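You operate a simulated robot arm through the tools that you are given. There is no shell and no other tool. Be economical: measure what you need, move in short steps, check, and stop when the job is done.

Carry out the task below with a simulated two-armed robot. There is one attempt and no reset: what you move stays moved.

Task
Wipe up the spill on the timber bench top with the blue rag and put it back.

Only the result counts: the job must be done as asked and must still hold three seconds after the hand-in. Knocking over, shifting, dropping, spilling or breaking anything else fails it.

Robot
Two 7-joint arms with two-finger parallel grippers on one trunk, on a base that drives. Base frame: it is fixed to the floor where the robot stands at the start and does not move with it; the origin is under the middle of the robot, x ahead of it, y to its left, z up. Readings come in m, rad, newtons and seconds.
The left shoulder is at the start at [0.07, 0.163, 1.17], the right one opposite. Payload 3.43 kg a hand.
The TCP of each hand is the grasp point between the finger pads, 0.034 m short of the fingertips. In the tool frame z runs along the fingers and y along their closing line. Largest opening 0.128 m; finger width 0.024, thickness 0.012; the body of the gripper, 0.048 by 0.13 m, starts 0.096 m behind the TCP.
Orientation is that of the tool frame in the base frame, as [roll, pitch, yaw] about the fixed x, y, z axes, in that order (R = Rz(yaw) Ry(pitch) Rx(roll)). With the fingers straight down and closing along the base's y, the tool's x points along the base's -x, its y along +y and its z along -z.

Tools
- The arms move only by the tool send_rows. It takes "left_rows", "right_rows" or both (then of equal length, played together; a hand with none holds still); each is a list that holds one entry, the list of rows, each a list of 6 numbers: the shift along the tool's x, y, z in m, then the turn, a rotation vector about the tool's x, y, z in rad. In form: [[[x, y, z, ax, ay, az], ...]]. A call has 1 to 12 rows; each row is the pose to reach, as a shift and turn from the pose commanded when the call began, along the tool's axes at that moment. "left_gripper" and "right_gripper" are, for a hand that has rows, the opening, from 0 (shut) to 1 (fully open), set as the call begins (left out, the last holds). Each row takes 0.2 s and may step no farther than 0.05 m and 0.15 rad from the row before; otherwise, or with a gripper value out of range, the whole call is refused. A pose out of reach is approached as far as the arm can. The call stops where the force on the tool passes 40 N (or 10 N more than at its start, if that is more) or the arm is blocked; 0.2 s more then pass. Each finger travels about 0.153 m/s and halts on what it meets, pressing with about 36 N; the grip force reading is that of the motor and also rises with nothing between the fingers. The clock runs only during rows and for 0.2 s after the last one: add rows that repeat a pose to give the fingers time. The reply holds the time, the measured pose of the TCP, the force on the tool along the base axes, the opening and the grip force, in the units named above and with some noise, with the torque about the TCP (base axes, N m) and any sound that the robot's microphone picked up.
- Cameras (640 x 400 px; columns grow to the right, rows downward): "scene" is now at [0.1273, -0.0418, 1.397]; the picture's right is [-0.47, -0.88, 0.00], its down [-0.51, 0.27, -0.81] and it looks along [0.72, -0.38, -0.58] (base axes); focal length 250 px, centre (320, 200). "left" rides on the left gripper at [0.076, 0.011, -0.16] in its tool frame; the picture's right is [-0.15, 0.99, 0.00], its down [-0.88, -0.13, -0.46] and it looks along [-0.45, -0.07, 0.89] (tool axes); focal length 234 px, centre (320, 200). "right" rides on the right gripper at [0.076, -0.011, -0.16] in its tool frame; the picture's right is [0.15, 0.99, 0.00], its down [-0.88, 0.13, -0.46] and it looks along [-0.45, 0.07, 0.89] (tool axes); focal length 234 px, centre (320, 200). There is no depth. A picture from a camera that has moved, and an enlarged one, comes with that camera's place and axes in the base frame and with its lens.
- snapshot(camera): a new picture of that camera. No time passes.
- slide_trunk(by): slides the trunk up (or, below 0, down) by that many m; the arms and the scene camera ride with it, the base frame stays. It gives what a move gives, with no picture.
- roll_base(legs): drives the robot by 1 to 6 legs, each [ahead, left, turn to the left] in m, m and rad, along the robot's own axes; the way and the turn of a leg run together, so that a leg with both is an arc; at most 1.5 m and 3.142 rad a leg. The arms and the cameras ride along, it lands a little off, and it stops where it bumps. It gives what a move gives.
- turn_head(pan, tilt): turns the head with the scene camera to pan (to the left, within 1.501 rad either way) and tilt (down, from -0.506 to 1.204), counted from straight ahead of the robot. It gives what a move gives.
- zoom(camera, box): a new picture of the part [left, top, right, bottom] of that camera's present view, enlarged. No time passes.
- hand_in(): hands the job in; it is judged then, once.

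Go step by step. Nothing tells you exact positions but the pictures and the camera data: compare them with the known pose of the tool, close in by small moves and look again before you grip or let go. The budget is 120 turns and 100 pictures, counting those below and the enlarged ones. Unless the task says otherwise, let go and move clear before handing in, and close with one line.

The tools are called after "Request:" by a JSON object that holds its "name" and its "arguments". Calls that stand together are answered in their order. send_rows: Moves the arms, as the interface text tells. Its arguments: {"type":"object","properties":{"left_rows":{"type":"array","items":{"type":"array","items":{"type":"array","items":{"type":"number"}}}},"left_gripper":{"type":"number"},"right_rows":{"type":"array","items":{"type":"array","items":{"type":"array","items":{"type":"number"}}}},"right_gripper":{"type":"number"}},"required":[]} The other tools are called the same way: slide_trunk (by) slides the trunk up or down; roll_base (legs) drives the base; turn_head (pan, tilt) turns the head that bears the scene camera; snapshot (camera) takes a picture; zoom (camera, box) takes an enlarged picture of a part of a camera's view; hand_in () hands the job in.

At the start:

```text
time_s: 0.0
left_tool_pos: [0.6479, 0.0476, 1.1021]
left_tool_rot: [3.141, 0.0, -3.14]
left_wrist_force: [-0.2, -1.2, 0.4]
left_ft_torque: [0.01, 0.0, 0.02]
left_width: 0.128
left_finger_force: 0.0
right_tool_pos: [0.382, -0.4637, 1.0733]
right_tool_rot: [3.141, 0.001, 3.141]
right_wrist_force: [-0.6, -0.2, 0.2]
right_ft_torque: [-0.02, 0.04, 0.0]
right_width: 0.1279
right_finger_force: 0.1
trunk travel left (down, up): [-0.65, 0.29]
robot x, y, heading: [-0.0002, -0.0013, 0.0]
head pan, tilt: [-0.489, 0.618]
```

scene: 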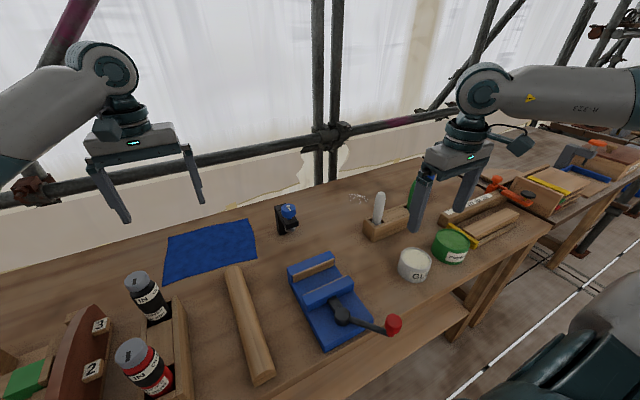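
right: 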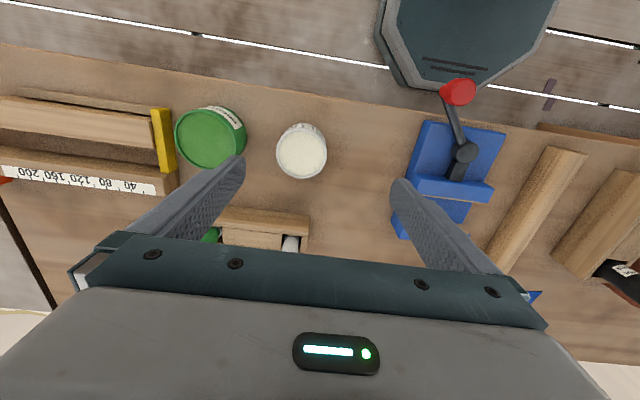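
left: 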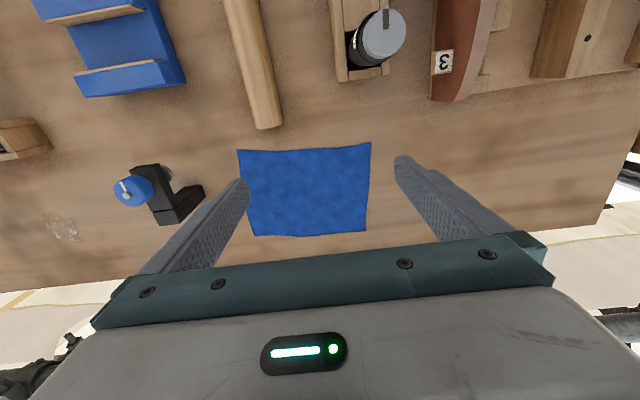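

I see the blue rag lying flat, roughly at (0.79, 0.0), and what may be a clear spill near (0.82, -0.62), behind a wooden block with tools in it. I'll zoom in on both before moving.

Request:
{"name": "zoom", "arguments": {"camera": "scene", "box": [260, 150, 480, 290]}}

Request:
{"name": "zoom", "arguments": {"camera": "left", "box": [0, 100, 400, 300]}}

Request:
{"name": "zoom", "arguments": {"camera": "scene", "box": [100, 180, 320, 320]}}

```text
2.86 times, centred on (370, 220) of scene
camera zoom: at [0.1273, -0.0418, 1.397], right [-0.47, -0.88, 0.0], down [-0.51, 0.27, -0.81], along [0.72, -0.38, -0.58], focal length 716 px, centre (177, 143)
```

zoom: 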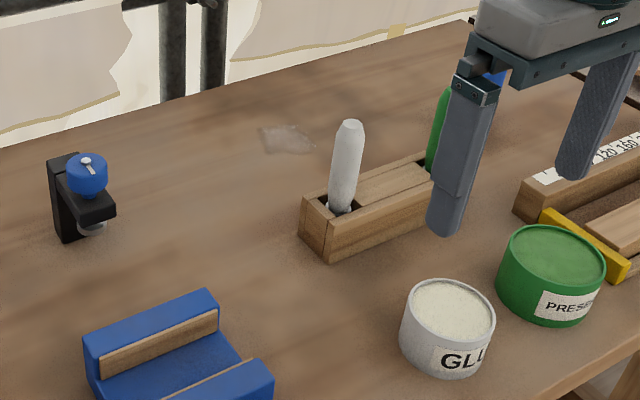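

```text
1.60 times, centred on (200, 200) of left
camera zoom: at [0.5715, 0.0588, 1.2608], right [0.15, 0.99, 0.0], down [0.88, -0.13, 0.46], along [0.45, -0.07, -0.89], focal length 375 px, centre (512, 200)
```

zoom: 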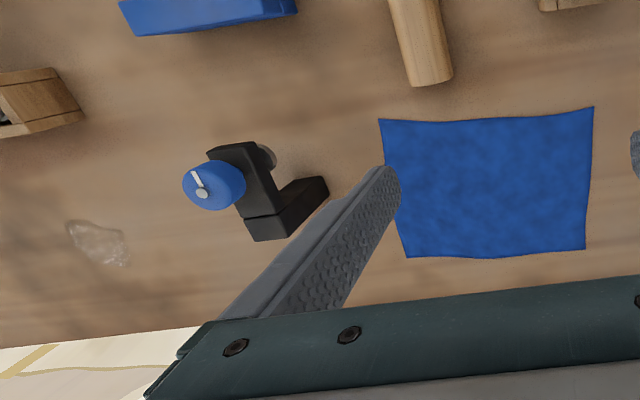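

```text
2.86 times, centred on (210, 250) of scene
camera zoom: at [0.1273, -0.0418, 1.397], right [-0.47, -0.88, 0.0], down [-0.51, 0.27, -0.81], along [0.72, -0.38, -0.58], focal length 716 px, centre (634, 57)
```

zoom: 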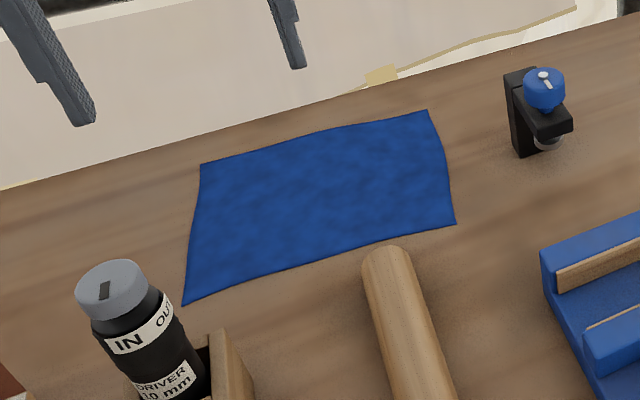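

The spill is a patch about 9×5 cm at (0.82, -0.62), and the rag is centred near (0.80, 0.0). The left hand will go over the rag with the fingers partly open, and I'll check the head's view to the right for the drive later.

Request:
{"name": "send_rows", "arguments": {"left_rows": [[[-0.026, -0.008, 0.033, 0, 0, 0], [-0.052, -0.016, 0.066, 0, 0, 0], [-0.078, -0.024, 0.1, 0, 0, 0], [-0.104, -0.032, 0.133, 0, 0, 0], [-0.13, -0.04, 0.166, 0, 0, 0], [-0.155, -0.048, 0.2, 0, 0, 0], [-0.155, -0.048, 0.2, 0, 0, 0]]], "left_gripper": 0.55}}

Request:
{"name": "snapshot", "arguments": {"camera": "left"}}

Request:
{"name": "snapshot", "arguments": {"camera": "scene"}}

Request:
{"name": "turn_head", "arguments": {"pan": -1.3, "tilt": 0.6}}

Request:
{"name": "snapshot", "arguments": {"camera": "scene"}}

```text
time_s: 1.6
left_tool_pos: [0.7986, 0.0035, 0.9003]
left_tool_rot: [-3.141, 0.0, 3.142]
left_wrist_force: [0.2, 0.0, -0.1]
left_ft_torque: [-0.04, -0.01, 0.01]
left_width: 0.0703
left_finger_force: 0.1
left hand out of reach, approached as far as the arm can: row 6, 7
right_tool_pos: [0.3824, -0.4615, 1.0749]
right_tool_rot: [3.141, -0.001, -3.141]
right_wrist_force: [0.5, 1.2, 0.6]
right_ft_torque: [0.02, -0.03, -0.02]
right_width: 0.128
right_finger_force: 0.0
trunk travel left (down, up): [-0.65, 0.29]
robot x, y, heading: [0.002, 0.004, 0.002]
head pan, tilt: [-0.489, 0.618]
```

```text
93 pictures are left
camera left: at [0.723, 0.0142, 1.0588], right [0.15, 0.99, 0.0], down [0.88, -0.13, 0.46], along [0.45, -0.07, -0.89], focal length 234 px, centre (320, 200)
```

left: 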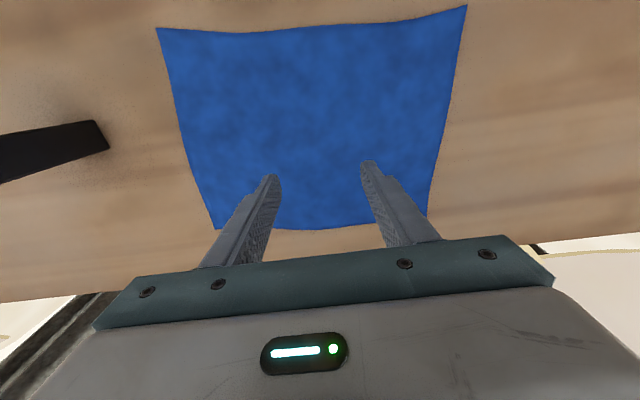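

```text
92 pictures are left
camera scene: at [0.1273, -0.0403, 1.3971], right [-0.47, -0.88, 0.0], down [-0.51, 0.27, -0.81], along [0.72, -0.38, -0.58], focal length 250 px, centre (320, 200)
```

scene: 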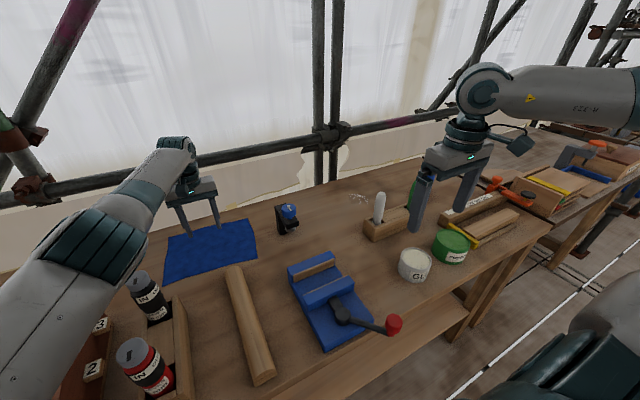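

```text
time_s: 2.7
left_tool_pos: [0.7984, 0.0031, 0.9011]
left_tool_rot: [-3.141, 0.0, -3.14]
left_wrist_force: [-0.6, -0.2, 0.9]
left_ft_torque: [-0.02, -0.04, -0.01]
left_width: 0.0704
left_finger_force: 0.1
right_tool_pos: [0.3825, -0.4633, 1.0737]
right_tool_rot: [3.141, 0.0, 3.139]
right_wrist_force: [1.6, -0.2, -0.5]
right_ft_torque: [0.0, -0.01, 0.02]
right_width: 0.1278
right_finger_force: 0.1
trunk travel left (down, up): [-0.65, 0.29]
robot x, y, heading: [-0.0029, -0.0, 0.001]
head pan, tilt: [-1.3, 0.6]
```

```text
91 pictures are left
camera scene: at [0.0735, -0.0858, 1.3986], right [-0.96, -0.27, 0.0], down [-0.15, 0.54, -0.82], along [0.22, -0.79, -0.57], focal length 250 px, centre (320, 200)
```

scene: 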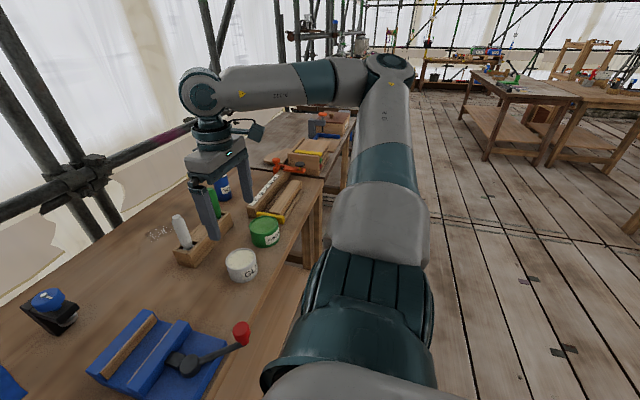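

The floor to the right is clear, and the hand is almost exactly over the rag's centre, at its reach limit. Lowering the trunk brings the hand down and gives the arm more reach.

Request:
{"name": "slide_trunk", "arguments": {"by": -0.07}}

Request:
{"name": "turn_head", "arguments": {"pan": -0.25, "tilt": 0.6}}

Request:
{"name": "snapshot", "arguments": {"camera": "scene"}}

Request:
{"name": "snapshot", "arguments": {"camera": "left"}}

```text
time_s: 3.5
left_tool_pos: [0.8006, 0.0016, 0.8552]
left_tool_rot: [-3.14, 0.012, 3.139]
left_wrist_force: [-4.0, 0.4, 13.5]
left_ft_torque: [0.16, 0.3, 0.08]
left_width: 0.0702
left_finger_force: 0.1
right_tool_pos: [0.3818, -0.4633, 1.0189]
right_tool_rot: [3.139, -0.001, -3.14]
right_wrist_force: [1.4, 0.1, -0.3]
right_ft_torque: [0.0, 0.02, 0.02]
right_width: 0.1279
right_finger_force: 0.1
trunk travel left (down, up): [-0.594, 0.346]
robot x, y, heading: [-0.0021, 0.0038, -0.003]
head pan, tilt: [-1.3, 0.6]
stopped: the force on the tool passed its limit (the readings are from after the stop); the commanded pose is now the measured one
```

```text
time_s: 4.8
left_tool_pos: [0.8, 0.0023, 0.8563]
left_tool_rot: [3.141, 0.013, 3.141]
left_wrist_force: [5.3, -1.3, 19.3]
left_ft_torque: [0.1, -0.01, -0.01]
left_width: 0.0703
left_finger_force: 0.1
right_tool_pos: [0.3808, -0.4636, 1.0177]
right_tool_rot: [3.139, 0.0, -3.14]
right_wrist_force: [-0.3, -0.7, -0.4]
right_ft_torque: [-0.01, -0.02, 0.03]
right_width: 0.1281
right_finger_force: 0.1
trunk travel left (down, up): [-0.594, 0.346]
robot x, y, heading: [0.0018, -0.0028, -0.001]
head pan, tilt: [-0.25, 0.6]
```

```text
90 pictures are left
camera scene: at [0.1335, -0.0227, 1.3433], right [-0.25, -0.97, 0.0], down [-0.55, 0.14, -0.83], along [0.8, -0.2, -0.56], focal length 250 px, centre (320, 200)
```

scene: 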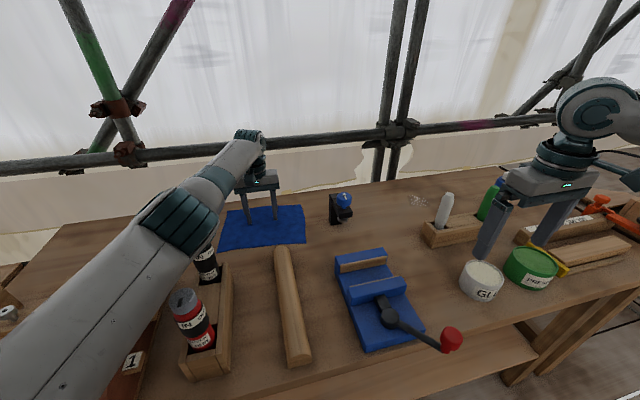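

```text
89 pictures are left
camera left: at [0.7226, 0.0126, 1.0123], right [0.15, 0.99, 0.0], down [0.87, -0.13, 0.47], along [0.46, -0.07, -0.88], focal length 234 px, centre (320, 200)
```

left: 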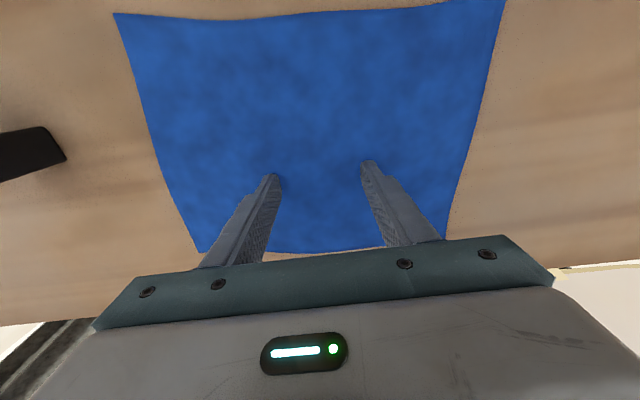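

The steady upward force and both views agree that the bench top is really at about z = 0.821, so the fingertips are already touching the rag. That puts the rag centre near (0.775, 0.0) and the spill near (0.777, -0.56). I'll lift slightly, centre, touch down again and pinch.

Request:
{"name": "send_rows", "arguments": {"left_rows": [[[0, 0, -0.012, 0, 0, 0], [0.024, 0, -0.012, 0, 0, 0], [0.024, 0, -0.004, 0, 0, 0], [0.024, 0, 0.001, 0, 0, 0], [0.024, 0, 0.001, 0, 0, 0]]]}}

```text
time_s: 6.2
left_tool_pos: [0.7837, 0.0021, 0.8946]
left_tool_rot: [-3.139, 0.071, -3.141]
left_wrist_force: [-0.6, 0.1, 1.0]
left_ft_torque: [-0.05, 0.07, 0.01]
left_width: 0.0701
left_finger_force: 0.1
right_tool_pos: [0.3771, -0.4643, 1.0189]
right_tool_rot: [3.139, 0.007, -3.139]
right_wrist_force: [1.0, -0.4, -0.8]
right_ft_torque: [-0.01, 0.08, -0.05]
right_width: 0.1281
right_finger_force: 0.1
trunk travel left (down, up): [-0.594, 0.346]
robot x, y, heading: [0.0023, 0.0003, 0.0]
head pan, tilt: [-0.25, 0.6]
stopped in row 5 (left hand): the arm was blocked; the commanded pose is now the measured one
```

The hand ended higher and tilted, and the arm reports it is blocked, so another part of it may be touching something. I'll look before moving again.

Request:
{"name": "snapshot", "arguments": {"camera": "scene"}}

Request:
{"name": "snapshot", "arguments": {"camera": "left"}}

Request:
{"name": "zoom", "arguments": {"camera": "scene", "box": [100, 120, 320, 260]}}

Request:
{"name": "turn_head", "arguments": {"pan": 0.35, "tilt": 0.8}}

Request:
{"name": "snapshot", "arguments": {"camera": "scene"}}

```text
88 pictures are left
camera scene: at [0.1268, -0.0243, 1.3426], right [-0.24, -0.97, 0.0], down [-0.54, 0.14, -0.83], along [0.8, -0.2, -0.56], focal length 250 px, centre (320, 200)
```

scene: 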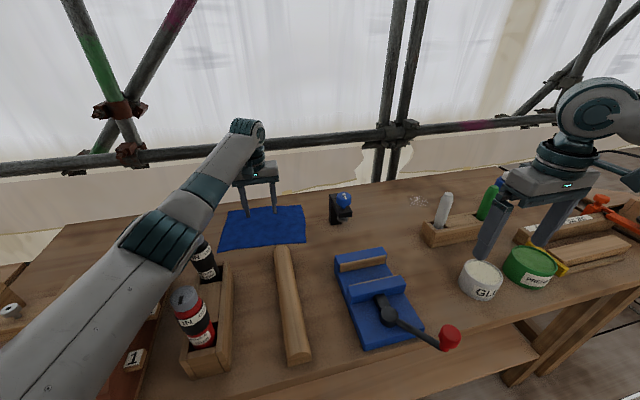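

```text
87 pictures are left
camera left: at [0.6975, 0.0131, 1.0467], right [0.15, 0.99, 0.01], down [0.85, -0.13, 0.52], along [0.51, -0.07, -0.86], focal length 234 px, centre (320, 200)
```

left: 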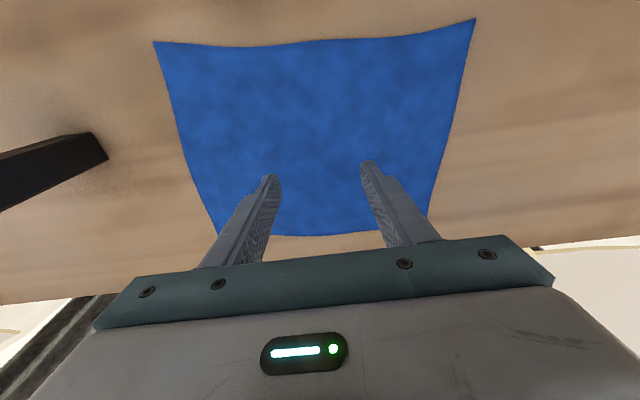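

```text
2.86 times, centred on (210, 190) of scene
camera zoom: at [0.1268, -0.0243, 1.3426], right [-0.24, -0.97, 0.0], down [-0.54, 0.14, -0.83], along [0.8, -0.2, -0.56], focal length 716 px, centre (634, 229)
```

zoom: 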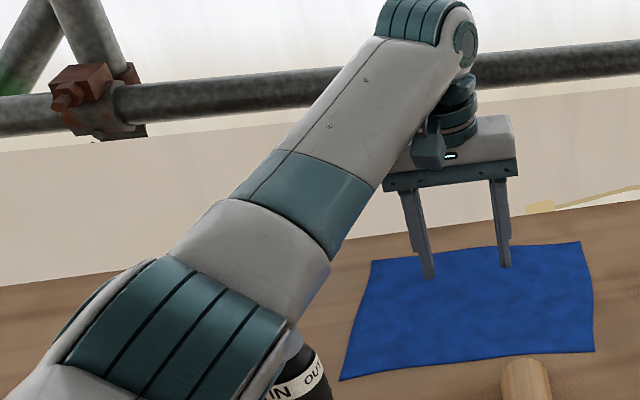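

```text
time_s: 7.2
left_tool_pos: [0.7812, 0.0024, 0.8943]
left_tool_rot: [3.141, 0.065, 3.14]
left_wrist_force: [-0.7, 0.1, 0.0]
left_ft_torque: [0.0, -0.02, 0.02]
left_width: 0.0702
left_finger_force: 0.1
right_tool_pos: [0.3747, -0.4643, 1.0215]
right_tool_rot: [3.139, 0.009, -3.14]
right_wrist_force: [-0.1, -0.4, -0.8]
right_ft_torque: [0.0, -0.01, 0.0]
right_width: 0.1279
right_finger_force: 0.1
trunk travel left (down, up): [-0.594, 0.346]
robot x, y, heading: [-0.0012, 0.0049, 0.002]
head pan, tilt: [0.351, 0.799]
```

```text
85 pictures are left
camera scene: at [0.1141, 0.0258, 1.3275], right [0.34, -0.94, 0.0], down [-0.67, -0.25, -0.7], along [0.66, 0.24, -0.71], focal length 250 px, centre (320, 200)
```

scene: 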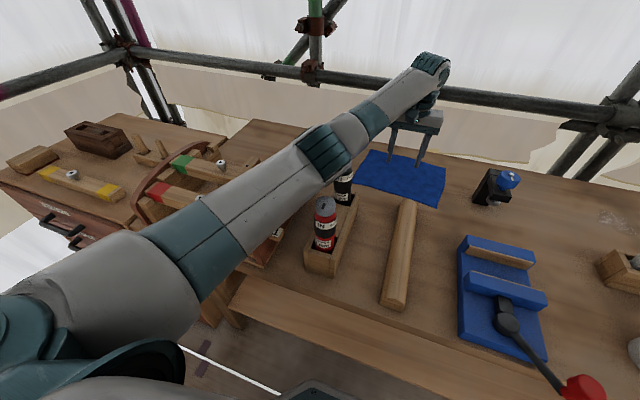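

The left forearm is resting over the black bottle in its holder. I'll raise the trunk straight up to free it, then check the bottle.

Request:
{"name": "slide_trunk", "arguments": {"by": 0.15}}

Request:
{"name": "snapshot", "arguments": {"camera": "scene"}}

```text
time_s: 9.0
left_tool_pos: [0.7869, 0.0041, 1.0254]
left_tool_rot: [-3.14, 0.042, 3.141]
left_wrist_force: [-0.1, -0.5, 0.0]
left_ft_torque: [0.0, 0.02, -0.03]
left_width: 0.0703
left_finger_force: 0.1
right_tool_pos: [0.3837, -0.4629, 1.1683]
right_tool_rot: [3.14, 0.001, -3.14]
right_wrist_force: [0.1, -0.2, 0.1]
right_ft_torque: [0.03, -0.02, -0.03]
right_width: 0.1277
right_finger_force: 0.0
trunk travel left (down, up): [-0.744, 0.196]
robot x, y, heading: [-0.0041, -0.0028, 0.008]
head pan, tilt: [0.351, 0.799]
```

```text
84 pictures are left
camera scene: at [0.126, 0.0276, 1.476], right [0.35, -0.94, 0.0], down [-0.67, -0.25, -0.7], along [0.65, 0.24, -0.72], focal length 250 px, centre (320, 200)
```

scene: 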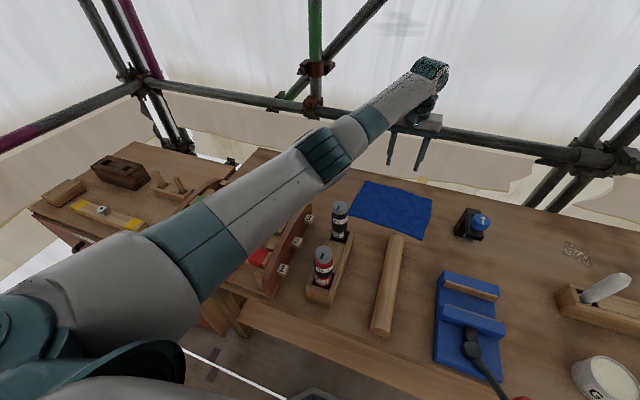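

The bottles are still standing upright. Next I'll roll right 0.25 m so the left forearm no longer passes over them, with the hand well above the clamp.

Request:
{"name": "roll_base", "arguments": {"legs": [[0, -0.25, 0]]}}

Request:
{"name": "snapshot", "arguments": {"camera": "scene"}}

Request:
{"name": "snapshot", "arguments": {"camera": "left"}}

```text
time_s: 10.8
left_tool_pos: [0.7857, -0.2456, 1.0259]
left_tool_rot: [-3.14, 0.042, -3.137]
left_wrist_force: [0.7, -0.2, -0.4]
left_ft_torque: [-0.02, 0.02, 0.02]
left_width: 0.0702
left_finger_force: 0.0
right_tool_pos: [0.3852, -0.714, 1.1687]
right_tool_rot: [-3.141, 0.001, -3.136]
right_wrist_force: [-0.1, -0.6, -0.1]
right_ft_torque: [-0.03, 0.01, 0.02]
right_width: 0.128
right_finger_force: 0.1
trunk travel left (down, up): [-0.744, 0.196]
robot x, y, heading: [0.005, -0.25, 0.003]
head pan, tilt: [0.351, 0.799]
```

```text
83 pictures are left
camera scene: at [0.1265, -0.2234, 1.4761], right [0.35, -0.94, 0.0], down [-0.67, -0.25, -0.7], along [0.65, 0.24, -0.72], focal length 250 px, centre (320, 200)
```

scene: 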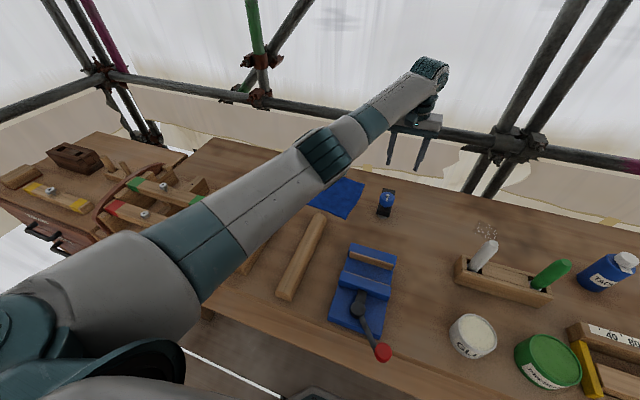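

```text
82 pictures are left
camera left: at [0.704, -0.235, 1.1804], right [0.14, 0.99, 0.0], down [0.86, -0.13, 0.49], along [0.49, -0.07, -0.87], focal length 234 px, centre (320, 200)
```

left: 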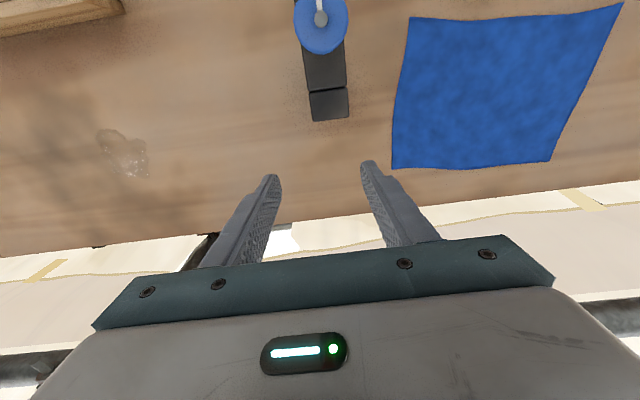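

The views now agree well: rag centre (0.775, 0.0), unmoved; spill spans x 0.745–0.81, y −0.59…−0.53; bench top about 0.82. I'll move the hand sideways back over the rag, level it, and come down to just above.

Request:
{"name": "send_rows", "arguments": {"left_rows": [[[0.003, 0.049, 0, 0, 0.01, 0], [0.006, 0.098, 0, 0, 0.02, 0], [0.009, 0.147, 0, 0, 0.03, 0], [0.012, 0.196, 0, 0, 0.042, 0], [0.014, 0.244, 0, 0, 0.042, 0], [0.015, 0.244, 0.04, 0, 0.042, 0], [0.016, 0.244, 0.08, 0, 0.042, 0], [0.016, 0.244, 0.125, 0, 0.042, 0], [0.016, 0.244, 0.125, 0, 0.042, 0]]], "left_gripper": 0.55}}

Request:
{"name": "snapshot", "arguments": {"camera": "scene"}}

Request:
{"name": "snapshot", "arguments": {"camera": "left"}}

```text
time_s: 12.8
left_tool_pos: [0.7752, -0.0005, 0.9013]
left_tool_rot: [3.141, 0.001, -3.137]
left_wrist_force: [0.4, -1.1, 0.1]
left_ft_torque: [0.01, 0.01, -0.03]
left_width: 0.0704
left_finger_force: 0.0
right_tool_pos: [0.384, -0.7143, 1.1681]
right_tool_rot: [3.14, -0.001, -3.137]
right_wrist_force: [0.3, -0.1, 0.0]
right_ft_torque: [0.0, 0.0, 0.01]
right_width: 0.1282
right_finger_force: 0.0
trunk travel left (down, up): [-0.744, 0.196]
robot x, y, heading: [0.0029, -0.2499, 0.008]
head pan, tilt: [0.351, 0.799]
```

```text
81 pictures are left
camera scene: at [0.1263, -0.2246, 1.4761], right [0.35, -0.94, 0.0], down [-0.67, -0.25, -0.7], along [0.65, 0.24, -0.72], focal length 250 px, centre (320, 200)
```

scene: 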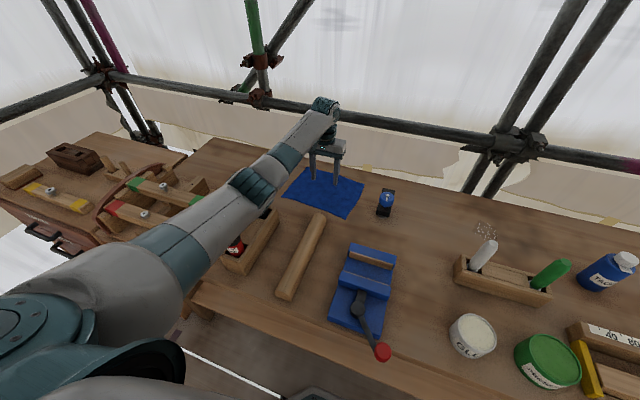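

```text
80 pictures are left
camera left: at [0.699, 0.0094, 1.0587], right [0.14, 0.99, 0.0], down [0.88, -0.13, 0.46], along [0.45, -0.07, -0.89], focal length 234 px, centre (320, 200)
```

left: 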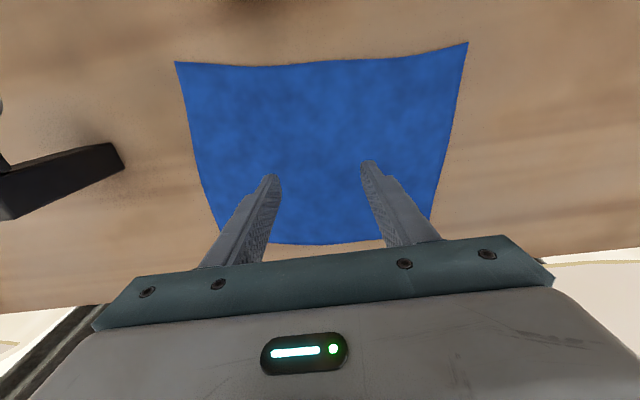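

The forearm is now higher and to the side of the bottles. I'll descend in small steps to contact on the rag.

Request:
{"name": "send_rows", "arguments": {"left_rows": [[[0, 0, 0.015, 0, 0, 0], [0, 0, 0.03, 0, 0, 0], [0, 0, 0.038, 0, 0, 0], [0, 0, 0.042, 0, 0, 0], [0, 0, 0.045, 0, 0, 0], [0, 0, 0.047, 0, 0, 0], [0, 0, 0.047, 0, 0, 0]]]}}

Request:
{"name": "snapshot", "arguments": {"camera": "left"}}

```text
time_s: 14.4
left_tool_pos: [0.775, -0.003, 0.8552]
left_tool_rot: [3.14, 0.004, -3.139]
left_wrist_force: [1.6, 2.6, 11.2]
left_ft_torque: [0.23, -0.04, -0.05]
left_width: 0.071
left_finger_force: 0.3
right_tool_pos: [0.3854, -0.7138, 1.1688]
right_tool_rot: [3.139, 0.001, -3.137]
right_wrist_force: [0.7, 0.6, -0.5]
right_ft_torque: [-0.04, 0.03, -0.02]
right_width: 0.1277
right_finger_force: 0.1
trunk travel left (down, up): [-0.744, 0.196]
robot x, y, heading: [0.0013, -0.254, 0.002]
head pan, tilt: [0.351, 0.799]
```

```text
79 pictures are left
camera left: at [0.6986, 0.0082, 1.013], right [0.14, 0.99, 0.0], down [0.88, -0.13, 0.46], along [0.45, -0.07, -0.89], focal length 234 px, centre (320, 200)
```

left: 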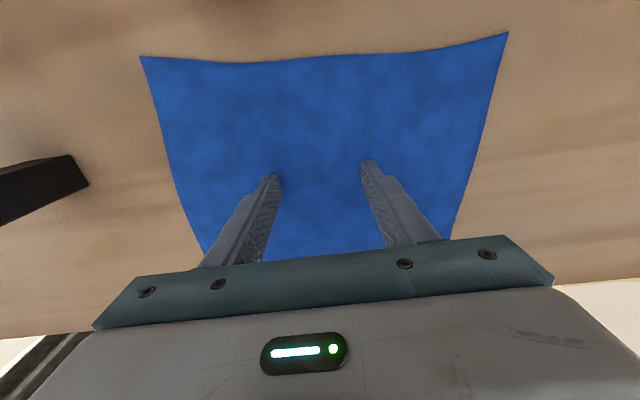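

Contact is light, about 11 N, at TCP z 0.855. Closing the fingers to pinch the rag, holding the same pose.

Request:
{"name": "send_rows", "arguments": {"left_rows": [[[0, 0, 0, 0, 0, 0], [0, 0, 0, 0, 0, 0], [0, 0, 0, 0, 0, 0], [0, 0, 0, 0, 0, 0]]], "left_gripper": 0}}

Request:
{"name": "snapshot", "arguments": {"camera": "left"}}

```text
time_s: 15.4
left_tool_pos: [0.7744, -0.0049, 0.8546]
left_tool_rot: [-3.141, 0.004, -3.139]
left_wrist_force: [1.5, -1.3, 17.0]
left_ft_torque: [-0.07, -0.03, 0.01]
left_width: 0.0024
left_finger_force: 35.7
right_tool_pos: [0.3843, -0.7144, 1.1685]
right_tool_rot: [3.141, 0.002, -3.137]
right_wrist_force: [0.2, -0.4, 0.6]
right_ft_torque: [-0.01, 0.02, 0.01]
right_width: 0.128
right_finger_force: 0.0
trunk travel left (down, up): [-0.744, 0.196]
robot x, y, heading: [0.001, -0.2559, 0.006]
head pan, tilt: [0.351, 0.799]
```

```text
78 pictures are left
camera left: at [0.6981, 0.007, 1.0131], right [0.14, 0.99, 0.0], down [0.88, -0.13, 0.46], along [0.45, -0.07, -0.89], focal length 234 px, centre (320, 200)
```

left: 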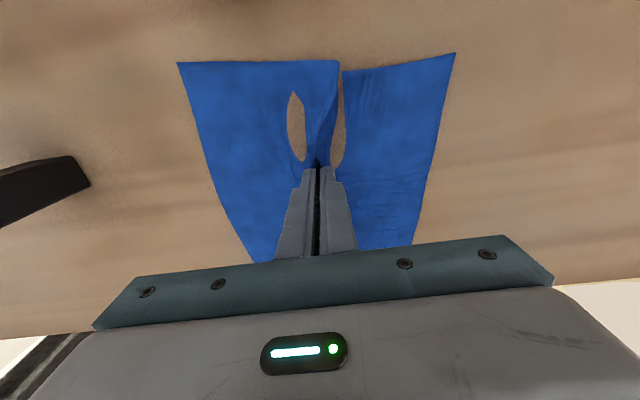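

The rag is folded between the fingers, with a 2.4 mm gap and 36 N grip. Lifting to check that it follows.

Request:
{"name": "send_rows", "arguments": {"left_rows": [[[0, 0, -0.02, 0, 0, 0], [0, 0, -0.04, 0, 0, 0], [0, 0, -0.08, 0, 0, 0], [0, 0, -0.12, 0, 0, 0], [0, 0, -0.16, 0, 0, 0], [0, 0, -0.16, 0, 0, 0]]]}}

Request:
{"name": "snapshot", "arguments": {"camera": "left"}}

Request:
{"name": "turn_head", "arguments": {"pan": 0.1, "tilt": 0.65}}

Request:
{"name": "snapshot", "arguments": {"camera": "scene"}}

```text
time_s: 16.8
left_tool_pos: [0.7741, -0.0013, 1.0125]
left_tool_rot: [3.14, -0.002, -3.137]
left_wrist_force: [0.1, 0.4, -0.4]
left_ft_torque: [0.0, -0.01, 0.05]
left_width: 0.0025
left_finger_force: 36.1
right_tool_pos: [0.386, -0.7138, 1.1683]
right_tool_rot: [3.139, -0.002, -3.136]
right_wrist_force: [-0.3, -0.2, 0.6]
right_ft_torque: [0.0, 0.03, 0.01]
right_width: 0.1282
right_finger_force: 0.0
trunk travel left (down, up): [-0.744, 0.196]
robot x, y, heading: [0.0004, -0.2508, 0.003]
head pan, tilt: [0.351, 0.799]
```

```text
77 pictures are left
camera left: at [0.6989, 0.009, 1.1709], right [0.14, 0.99, 0.0], down [0.88, -0.13, 0.45], along [0.45, -0.07, -0.89], focal length 234 px, centre (320, 200)
```

left: 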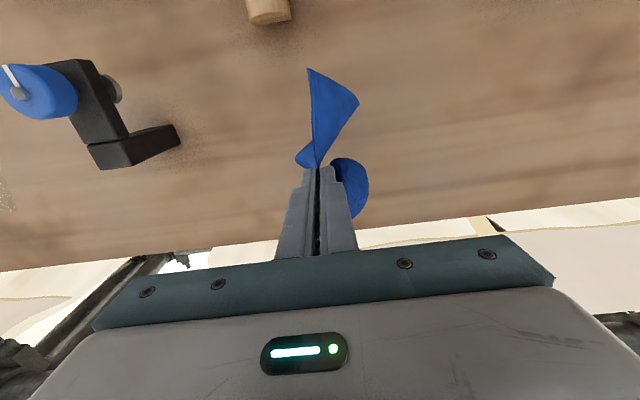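

```text
time_s: 17.6
left_tool_pos: [0.7734, -0.0008, 1.0139]
left_tool_rot: [-3.14, -0.001, -3.138]
left_wrist_force: [0.2, 0.1, -1.0]
left_ft_torque: [-0.01, 0.02, 0.01]
left_width: 0.0024
left_finger_force: 36.2
right_tool_pos: [0.3851, -0.7134, 1.1692]
right_tool_rot: [3.14, 0.001, -3.135]
right_wrist_force: [-0.6, 0.9, 1.2]
right_ft_torque: [0.01, -0.01, 0.02]
right_width: 0.1282
right_finger_force: 0.0
trunk travel left (down, up): [-0.744, 0.196]
robot x, y, heading: [0.0012, -0.2525, 0.004]
head pan, tilt: [0.099, 0.649]
```

```text
76 pictures are left
camera scene: at [0.1372, -0.2432, 1.4886], right [0.1, -0.99, 0.0], down [-0.6, -0.06, -0.8], along [0.79, 0.08, -0.6], focal length 250 px, centre (320, 200)
```

scene: 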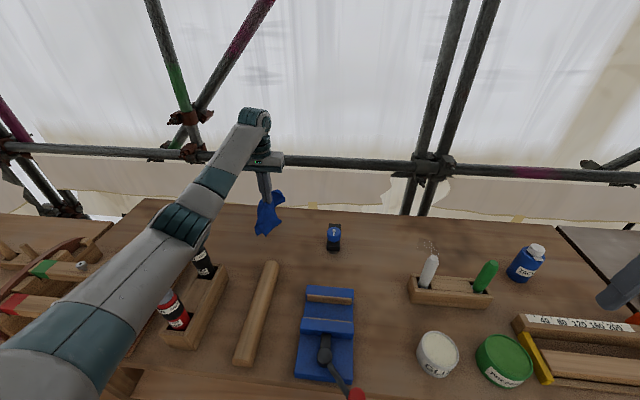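

The rag is held and hanging in a bunch. I'll raise it to clear the clamp and other items, then drive right 0.3 m.

Request:
{"name": "send_rows", "arguments": {"left_rows": [[[0, 0, -0.05, 0, 0, 0], [0, 0, -0.1, 0, 0, 0], [0, 0, -0.13, 0, 0, 0], [0, 0, -0.13, 0, 0, 0]]]}}

Request:
{"name": "roll_base", "arguments": {"legs": [[0, -0.3, 0]]}}

Request:
{"name": "turn_head", "arguments": {"pan": -0.05, "tilt": 0.65}}

Request:
{"name": "snapshot", "arguments": {"camera": "scene"}}

Request:
{"name": "snapshot", "arguments": {"camera": "left"}}

```text
time_s: 18.6
left_tool_pos: [0.7755, -0.0005, 1.1433]
left_tool_rot: [-3.139, 0.001, -3.139]
left_wrist_force: [-0.7, -0.3, -0.1]
left_ft_torque: [-0.04, 0.01, 0.03]
left_width: 0.0022
left_finger_force: 35.8
right_tool_pos: [0.3852, -0.7133, 1.1678]
right_tool_rot: [3.141, 0.0, -3.138]
right_wrist_force: [-0.5, 0.8, 0.8]
right_ft_torque: [-0.01, -0.02, 0.01]
right_width: 0.128
right_finger_force: 0.1
trunk travel left (down, up): [-0.744, 0.196]
robot x, y, heading: [-0.0017, -0.252, 0.005]
head pan, tilt: [0.099, 0.649]
```

```text
time_s: 20.7
left_tool_pos: [0.777, -0.3011, 1.1433]
left_tool_rot: [-3.139, 0.0, -3.135]
left_wrist_force: [0.4, 0.0, -0.4]
left_ft_torque: [-0.01, 0.01, 0.01]
left_width: 0.0026
left_finger_force: 36.1
right_tool_pos: [0.389, -1.0158, 1.1684]
right_tool_rot: [3.141, -0.002, -3.134]
right_wrist_force: [-0.5, -0.1, 0.1]
right_ft_torque: [0.02, -0.02, -0.01]
right_width: 0.1282
right_finger_force: 0.1
trunk travel left (down, up): [-0.744, 0.196]
robot x, y, heading: [0.0037, -0.556, 0.009]
head pan, tilt: [0.099, 0.649]
```

```text
time_s: 21.4
left_tool_pos: [0.776, -0.3033, 1.1442]
left_tool_rot: [-3.141, 0.0, -3.135]
left_wrist_force: [-0.6, -0.5, -0.2]
left_ft_torque: [0.02, -0.02, 0.03]
left_width: 0.0025
left_finger_force: 36.4
right_tool_pos: [0.389, -1.0168, 1.1674]
right_tool_rot: [3.14, 0.0, -3.132]
right_wrist_force: [-0.5, 0.2, -0.5]
right_ft_torque: [0.01, 0.01, 0.01]
right_width: 0.128
right_finger_force: 0.0
trunk travel left (down, up): [-0.744, 0.196]
robot x, y, heading: [0.0039, -0.555, -0.002]
head pan, tilt: [-0.051, 0.649]
```

```text
75 pictures are left
camera scene: at [0.1394, -0.5603, 1.4886], right [-0.04, -1.0, 0.0], down [-0.6, 0.03, -0.8], along [0.8, -0.03, -0.6], focal length 250 px, centre (320, 200)
```

scene: 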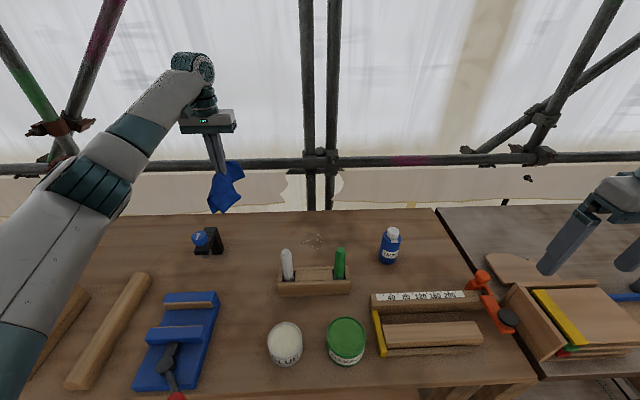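

```text
74 pictures are left
camera left: at [0.701, -0.2926, 1.3021], right [0.14, 0.99, 0.0], down [0.88, -0.12, 0.46], along [0.45, -0.06, -0.89], focal length 234 px, centre (320, 200)
```

left: 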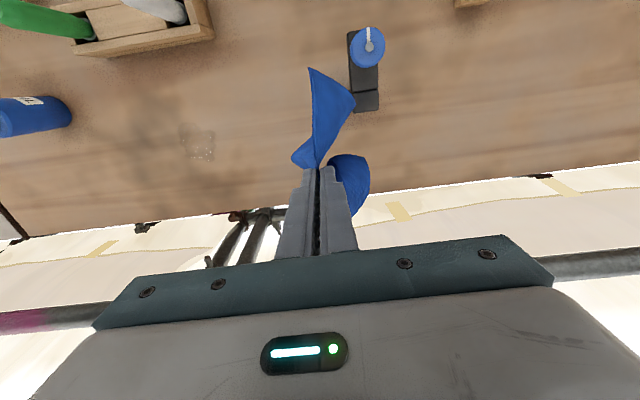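

The spill is confirmed at about (0.78, -0.555), behind the marker block. I'll move the rag over there, still high, then part-way down.

Request:
{"name": "send_rows", "arguments": {"left_rows": [[[-0.003, -0.045, 0, 0, 0, 0], [-0.006, -0.09, 0, 0, 0, 0], [-0.01, -0.135, 0, 0, 0, 0], [-0.014, -0.18, 0, 0, 0, 0], [-0.018, -0.225, 0, 0, 0, 0], [-0.022, -0.253, 0, 0, 0, 0], [-0.022, -0.253, 0.05, 0, 0, 0], [-0.022, -0.253, 0.1, 0, 0, 0], [-0.022, -0.253, 0.13, 0, 0, 0], [-0.022, -0.253, 0.13, 0, 0, 0]]]}}

Request:
{"name": "snapshot", "arguments": {"camera": "scene"}}

Request:
{"name": "snapshot", "arguments": {"camera": "left"}}

```text
time_s: 23.6
left_tool_pos: [0.8004, -0.5557, 1.0144]
left_tool_rot: [-3.139, -0.001, -3.134]
left_wrist_force: [-0.3, -0.1, -0.6]
left_ft_torque: [0.0, -0.01, 0.0]
left_width: 0.0024
left_finger_force: 35.8
left hand out of reach, approached as far as the arm can: row 6, 7
right_tool_pos: [0.3884, -1.0154, 1.1683]
right_tool_rot: [3.141, 0.001, -3.134]
right_wrist_force: [-0.5, 0.3, 0.0]
right_ft_torque: [-0.03, 0.0, 0.0]
right_width: 0.1279
right_finger_force: 0.0
trunk travel left (down, up): [-0.744, 0.196]
robot x, y, heading: [0.0011, -0.5519, 0.011]
head pan, tilt: [-0.051, 0.649]
```

```text
73 pictures are left
camera scene: at [0.1396, -0.5593, 1.4886], right [-0.04, -1.0, 0.0], down [-0.6, 0.03, -0.8], along [0.8, -0.03, -0.6], focal length 250 px, centre (320, 200)
```

scene: 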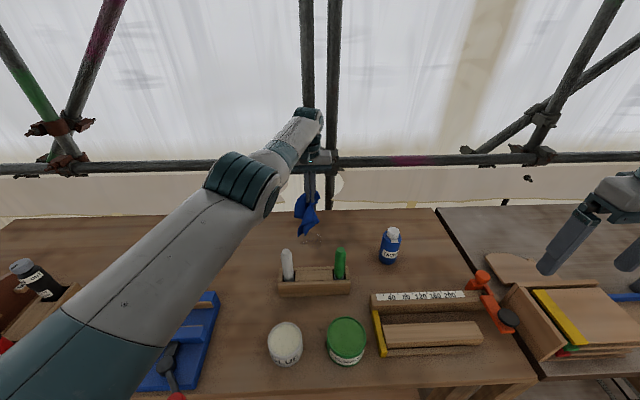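

```text
72 pictures are left
camera left: at [0.7251, -0.5451, 1.1716], right [0.14, 0.99, 0.0], down [0.88, -0.12, 0.46], along [0.45, -0.06, -0.89], focal length 234 px, centre (320, 200)
```

left: 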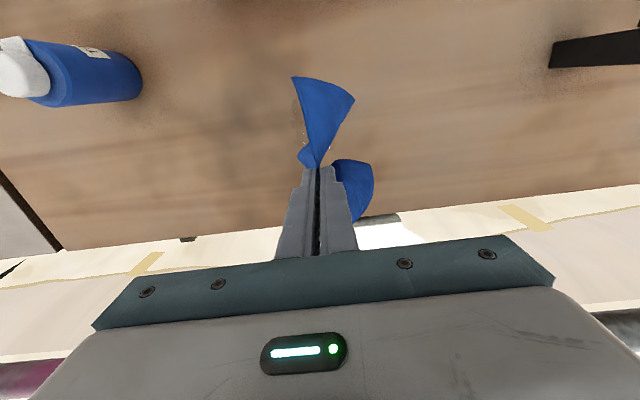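

The rag hangs directly over the spill and everything around it is clear. I'll lower it to the bench.

Request:
{"name": "send_rows", "arguments": {"left_rows": [[[0, 0, 0.04, 0, 0, 0], [0.003, 0, 0.08, 0, 0, 0], [0.005, 0, 0.115, 0, 0, 0], [0.005, 0, 0.135, 0, 0, 0], [0.005, 0, 0.148, 0, 0, 0], [0.005, 0, 0.155, 0, 0, 0], [0.005, 0, 0.159, 0, 0, 0], [0.005, 0, 0.159, 0, 0, 0]]]}}

Request:
{"name": "snapshot", "arguments": {"camera": "scene"}}

Request:
{"name": "snapshot", "arguments": {"camera": "left"}}

```text
time_s: 25.4
left_tool_pos: [0.7813, -0.5517, 0.8602]
left_tool_rot: [-3.141, 0.001, -3.135]
left_wrist_force: [-1.3, -1.3, 6.2]
left_ft_torque: [-0.06, 0.03, 0.03]
left_width: 0.0024
left_finger_force: 36.4
left hand out of reach, approached as far as the arm can: row 1, 2, 3, 4, 5, 6, 7, 8
right_tool_pos: [0.3876, -1.0181, 1.1686]
right_tool_rot: [3.14, 0.0, -3.134]
right_wrist_force: [0.4, 0.2, 1.3]
right_ft_torque: [0.01, 0.03, -0.01]
right_width: 0.1281
right_finger_force: 0.1
trunk travel left (down, up): [-0.744, 0.196]
robot x, y, heading: [0.0032, -0.5539, 0.011]
head pan, tilt: [-0.051, 0.649]
```

```text
71 pictures are left
camera scene: at [0.1388, -0.56, 1.4888], right [-0.04, -1.0, 0.0], down [-0.6, 0.03, -0.8], along [0.8, -0.03, -0.6], focal length 250 px, centre (320, 200)
```

scene: 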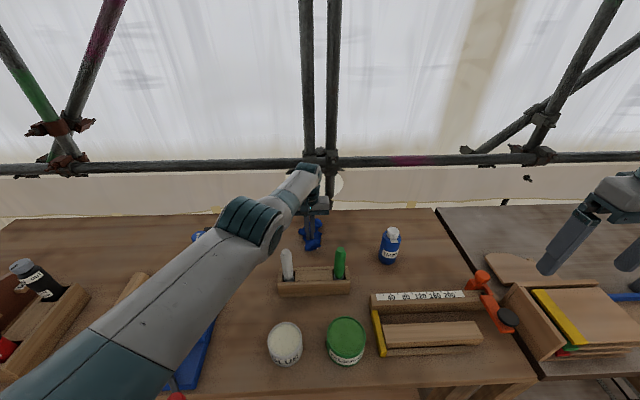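

```text
70 pictures are left
camera left: at [0.7062, -0.5412, 1.0168], right [0.14, 0.99, 0.0], down [0.88, -0.12, 0.46], along [0.45, -0.07, -0.89], focal length 234 px, centre (320, 200)
```

left: 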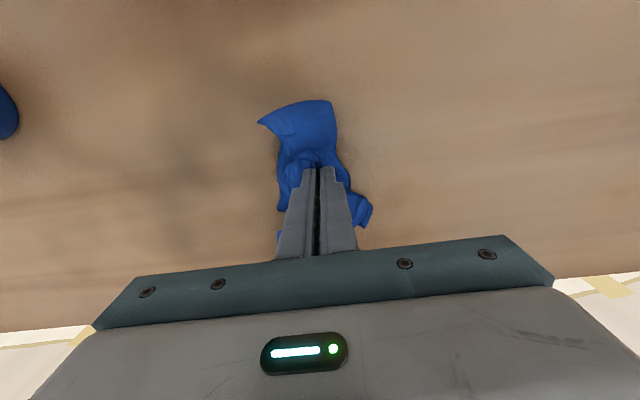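

The rag is on the spill with about 6 N of press, at the arm's reach limit. I'll wipe with strokes across the spill and back, then look.

Request:
{"name": "send_rows", "arguments": {"left_rows": [[[0, 0.025, 0.001, 0, 0, 0], [0, 0.05, 0.001, 0, 0, 0], [0, 0.01, 0.001, 0, 0, 0], [0, -0.03, 0.001, 0, 0, 0], [0, -0.06, 0.001, 0, 0, 0], [0.02, -0.05, 0.001, 0, 0, 0], [0.02, -0.01, 0.001, 0, 0, 0], [0.02, 0.03, 0.001, 0, 0, 0], [0.04, 0.04, 0.001, 0, 0, 0], [0.04, 0.0, 0.001, 0, 0, 0], [0.04, -0.04, 0.001, 0, 0, 0], [0.04, -0.06, 0.001, 0, 0, 0]]]}}

Request:
{"name": "snapshot", "arguments": {"camera": "left"}}

```text
time_s: 28.0
left_tool_pos: [0.7416, -0.6115, 0.8584]
left_tool_rot: [-3.141, 0.002, -3.134]
left_wrist_force: [-1.8, 6.8, 17.5]
left_ft_torque: [0.03, 0.02, -0.02]
left_width: 0.0026
left_finger_force: 36.6
left hand out of reach, approached as far as the arm can: row 1, 2, 4, 5
right_tool_pos: [0.3873, -1.0164, 1.1688]
right_tool_rot: [-3.142, 0.002, -3.133]
right_wrist_force: [-0.5, 0.1, -0.7]
right_ft_torque: [0.01, -0.03, 0.02]
right_width: 0.1279
right_finger_force: 0.1
trunk travel left (down, up): [-0.744, 0.196]
robot x, y, heading: [0.0027, -0.5538, 0.008]
head pan, tilt: [-0.051, 0.649]
```

```text
69 pictures are left
camera left: at [0.6645, -0.6003, 1.0159], right [0.14, 0.99, 0.0], down [0.88, -0.12, 0.46], along [0.45, -0.06, -0.89], focal length 234 px, centre (320, 200)
```

left: 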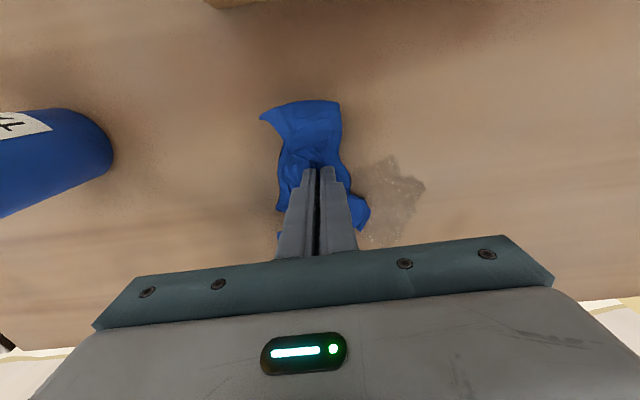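

The spill is still faintly visible, spanning about x 0.73–0.82, y −0.515…−0.565. I need more reach at the back, so I'll lift, roll right 0.2 m and come back over it.

Request:
{"name": "send_rows", "arguments": {"left_rows": [[[0, 0.0, -0.05, 0, 0, 0], [0, 0.03, -0.1, 0, 0, 0], [0, 0.08, -0.13, 0, 0, 0], [0, 0.13, -0.16, 0, 0, 0], [0, 0.18, -0.18, 0, 0, 0], [0, 0.23, -0.18, 0, 0, 0], [0, 0.25, -0.18, 0, 0, 0]]]}}

Request:
{"name": "snapshot", "arguments": {"camera": "left"}}

Request:
{"name": "roll_base", "arguments": {"legs": [[0, -0.2, 0]]}}

Request:
{"name": "snapshot", "arguments": {"camera": "left"}}

Request:
{"name": "snapshot", "arguments": {"camera": "scene"}}

```text
refused: row 2 steps farther than a row can; nothing moved
```

```text
68 pictures are left
camera left: at [0.6645, -0.6003, 1.0159], right [0.14, 0.99, 0.0], down [0.88, -0.12, 0.46], along [0.45, -0.06, -0.89], focal length 234 px, centre (320, 200)
```

left: 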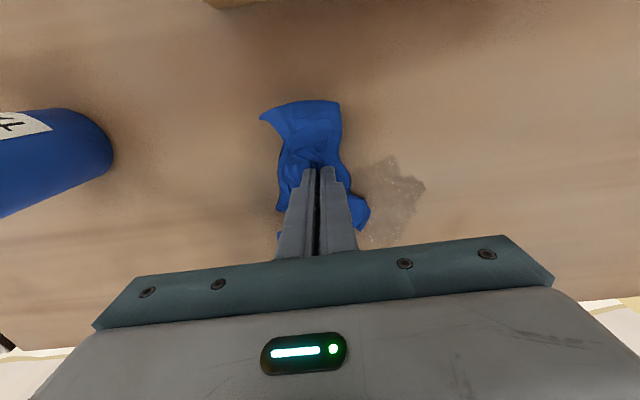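

```text
time_s: 29.6
left_tool_pos: [0.742, -0.8186, 0.8593]
left_tool_rot: [3.141, 0.003, -3.136]
left_wrist_force: [0.2, -0.6, 15.5]
left_ft_torque: [-0.23, -0.12, -0.04]
left_width: 0.0025
left_finger_force: 35.9
right_tool_pos: [0.388, -1.2231, 1.1684]
right_tool_rot: [3.14, 0.001, -3.133]
right_wrist_force: [0.2, -0.2, -0.3]
right_ft_torque: [0.05, 0.01, -0.01]
right_width: 0.128
right_finger_force: 0.0
trunk travel left (down, up): [-0.744, 0.196]
robot x, y, heading: [0.0036, -0.7574, 0.007]
head pan, tilt: [-0.051, 0.649]
```

```text
67 pictures are left
camera left: at [0.6661, -0.8083, 1.0158], right [0.14, 0.99, 0.0], down [0.88, -0.13, 0.46], along [0.45, -0.07, -0.89], focal length 234 px, centre (320, 200)
```

left: 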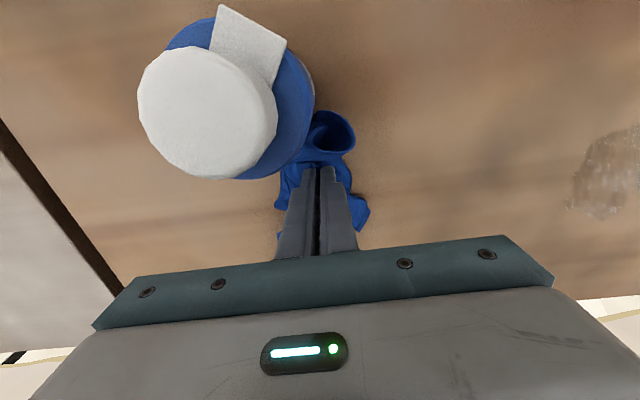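

```text
66 pictures are left
camera scene: at [0.1385, -0.7657, 1.4889], right [-0.04, -1.0, 0.0], down [-0.6, 0.03, -0.8], along [0.8, -0.04, -0.6], focal length 250 px, centre (320, 200)
```

scene: 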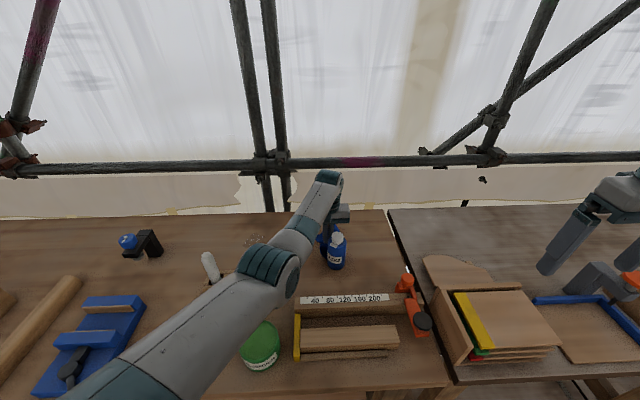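

I made a mistake: the lift was refused, but the roll I'd batched with it still ran. It dragged the rag against the blue bottle, which seems to have shifted about 3 cm to the right while staying upright. I'll lift the rag straight up, checking each step from here, and measure the bottle.

Request:
{"name": "send_rows", "arguments": {"left_rows": [[[0, 0, -0.03, 0, 0, 0], [0, 0, -0.07, 0, 0, 0], [0, 0, -0.12, 0, 0, 0], [0, 0, -0.17, 0, 0, 0], [0, 0, -0.21, 0, 0, 0], [0, 0, -0.25, 0, 0, 0], [0, 0, -0.25, 0, 0, 0]]]}}

Request:
{"name": "snapshot", "arguments": {"camera": "left"}}

Request:
{"name": "snapshot", "arguments": {"camera": "scene"}}

```text
time_s: 31.2
left_tool_pos: [0.745, -0.8203, 1.1064]
left_tool_rot: [-3.141, 0.0, -3.136]
left_wrist_force: [0.1, -1.1, -0.2]
left_ft_torque: [-0.01, 0.01, 0.03]
left_width: 0.0026
left_finger_force: 36.0
right_tool_pos: [0.3888, -1.223, 1.168]
right_tool_rot: [3.14, 0.001, -3.134]
right_wrist_force: [0.5, -0.3, 0.1]
right_ft_torque: [0.0, 0.0, 0.01]
right_width: 0.1281
right_finger_force: 0.0
trunk travel left (down, up): [-0.744, 0.196]
robot x, y, heading: [0.0064, -0.7614, 0.005]
head pan, tilt: [-0.051, 0.649]
```

```text
65 pictures are left
camera left: at [0.6686, -0.8094, 1.2649], right [0.14, 0.99, 0.0], down [0.88, -0.13, 0.46], along [0.45, -0.07, -0.89], focal length 234 px, centre (320, 200)
```

left: 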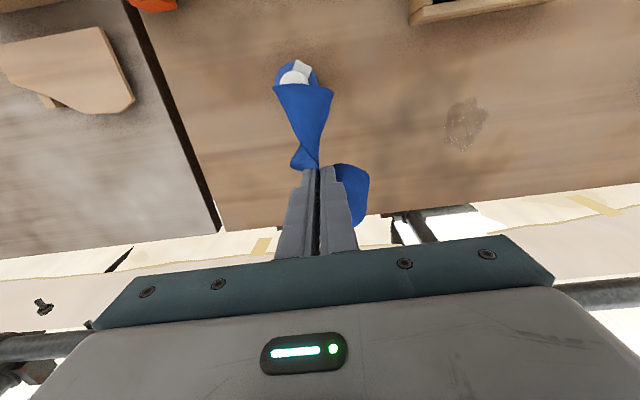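

```text
64 pictures are left
camera scene: at [0.1409, -0.766, 1.4886], right [-0.05, -1.0, 0.0], down [-0.6, 0.03, -0.8], along [0.8, -0.04, -0.6], focal length 250 px, centre (320, 200)
```

scene: 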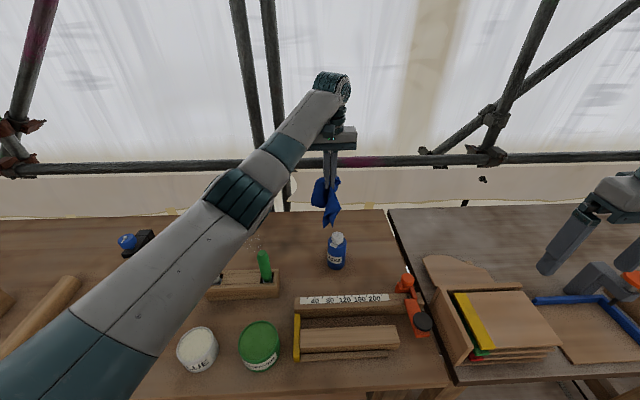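

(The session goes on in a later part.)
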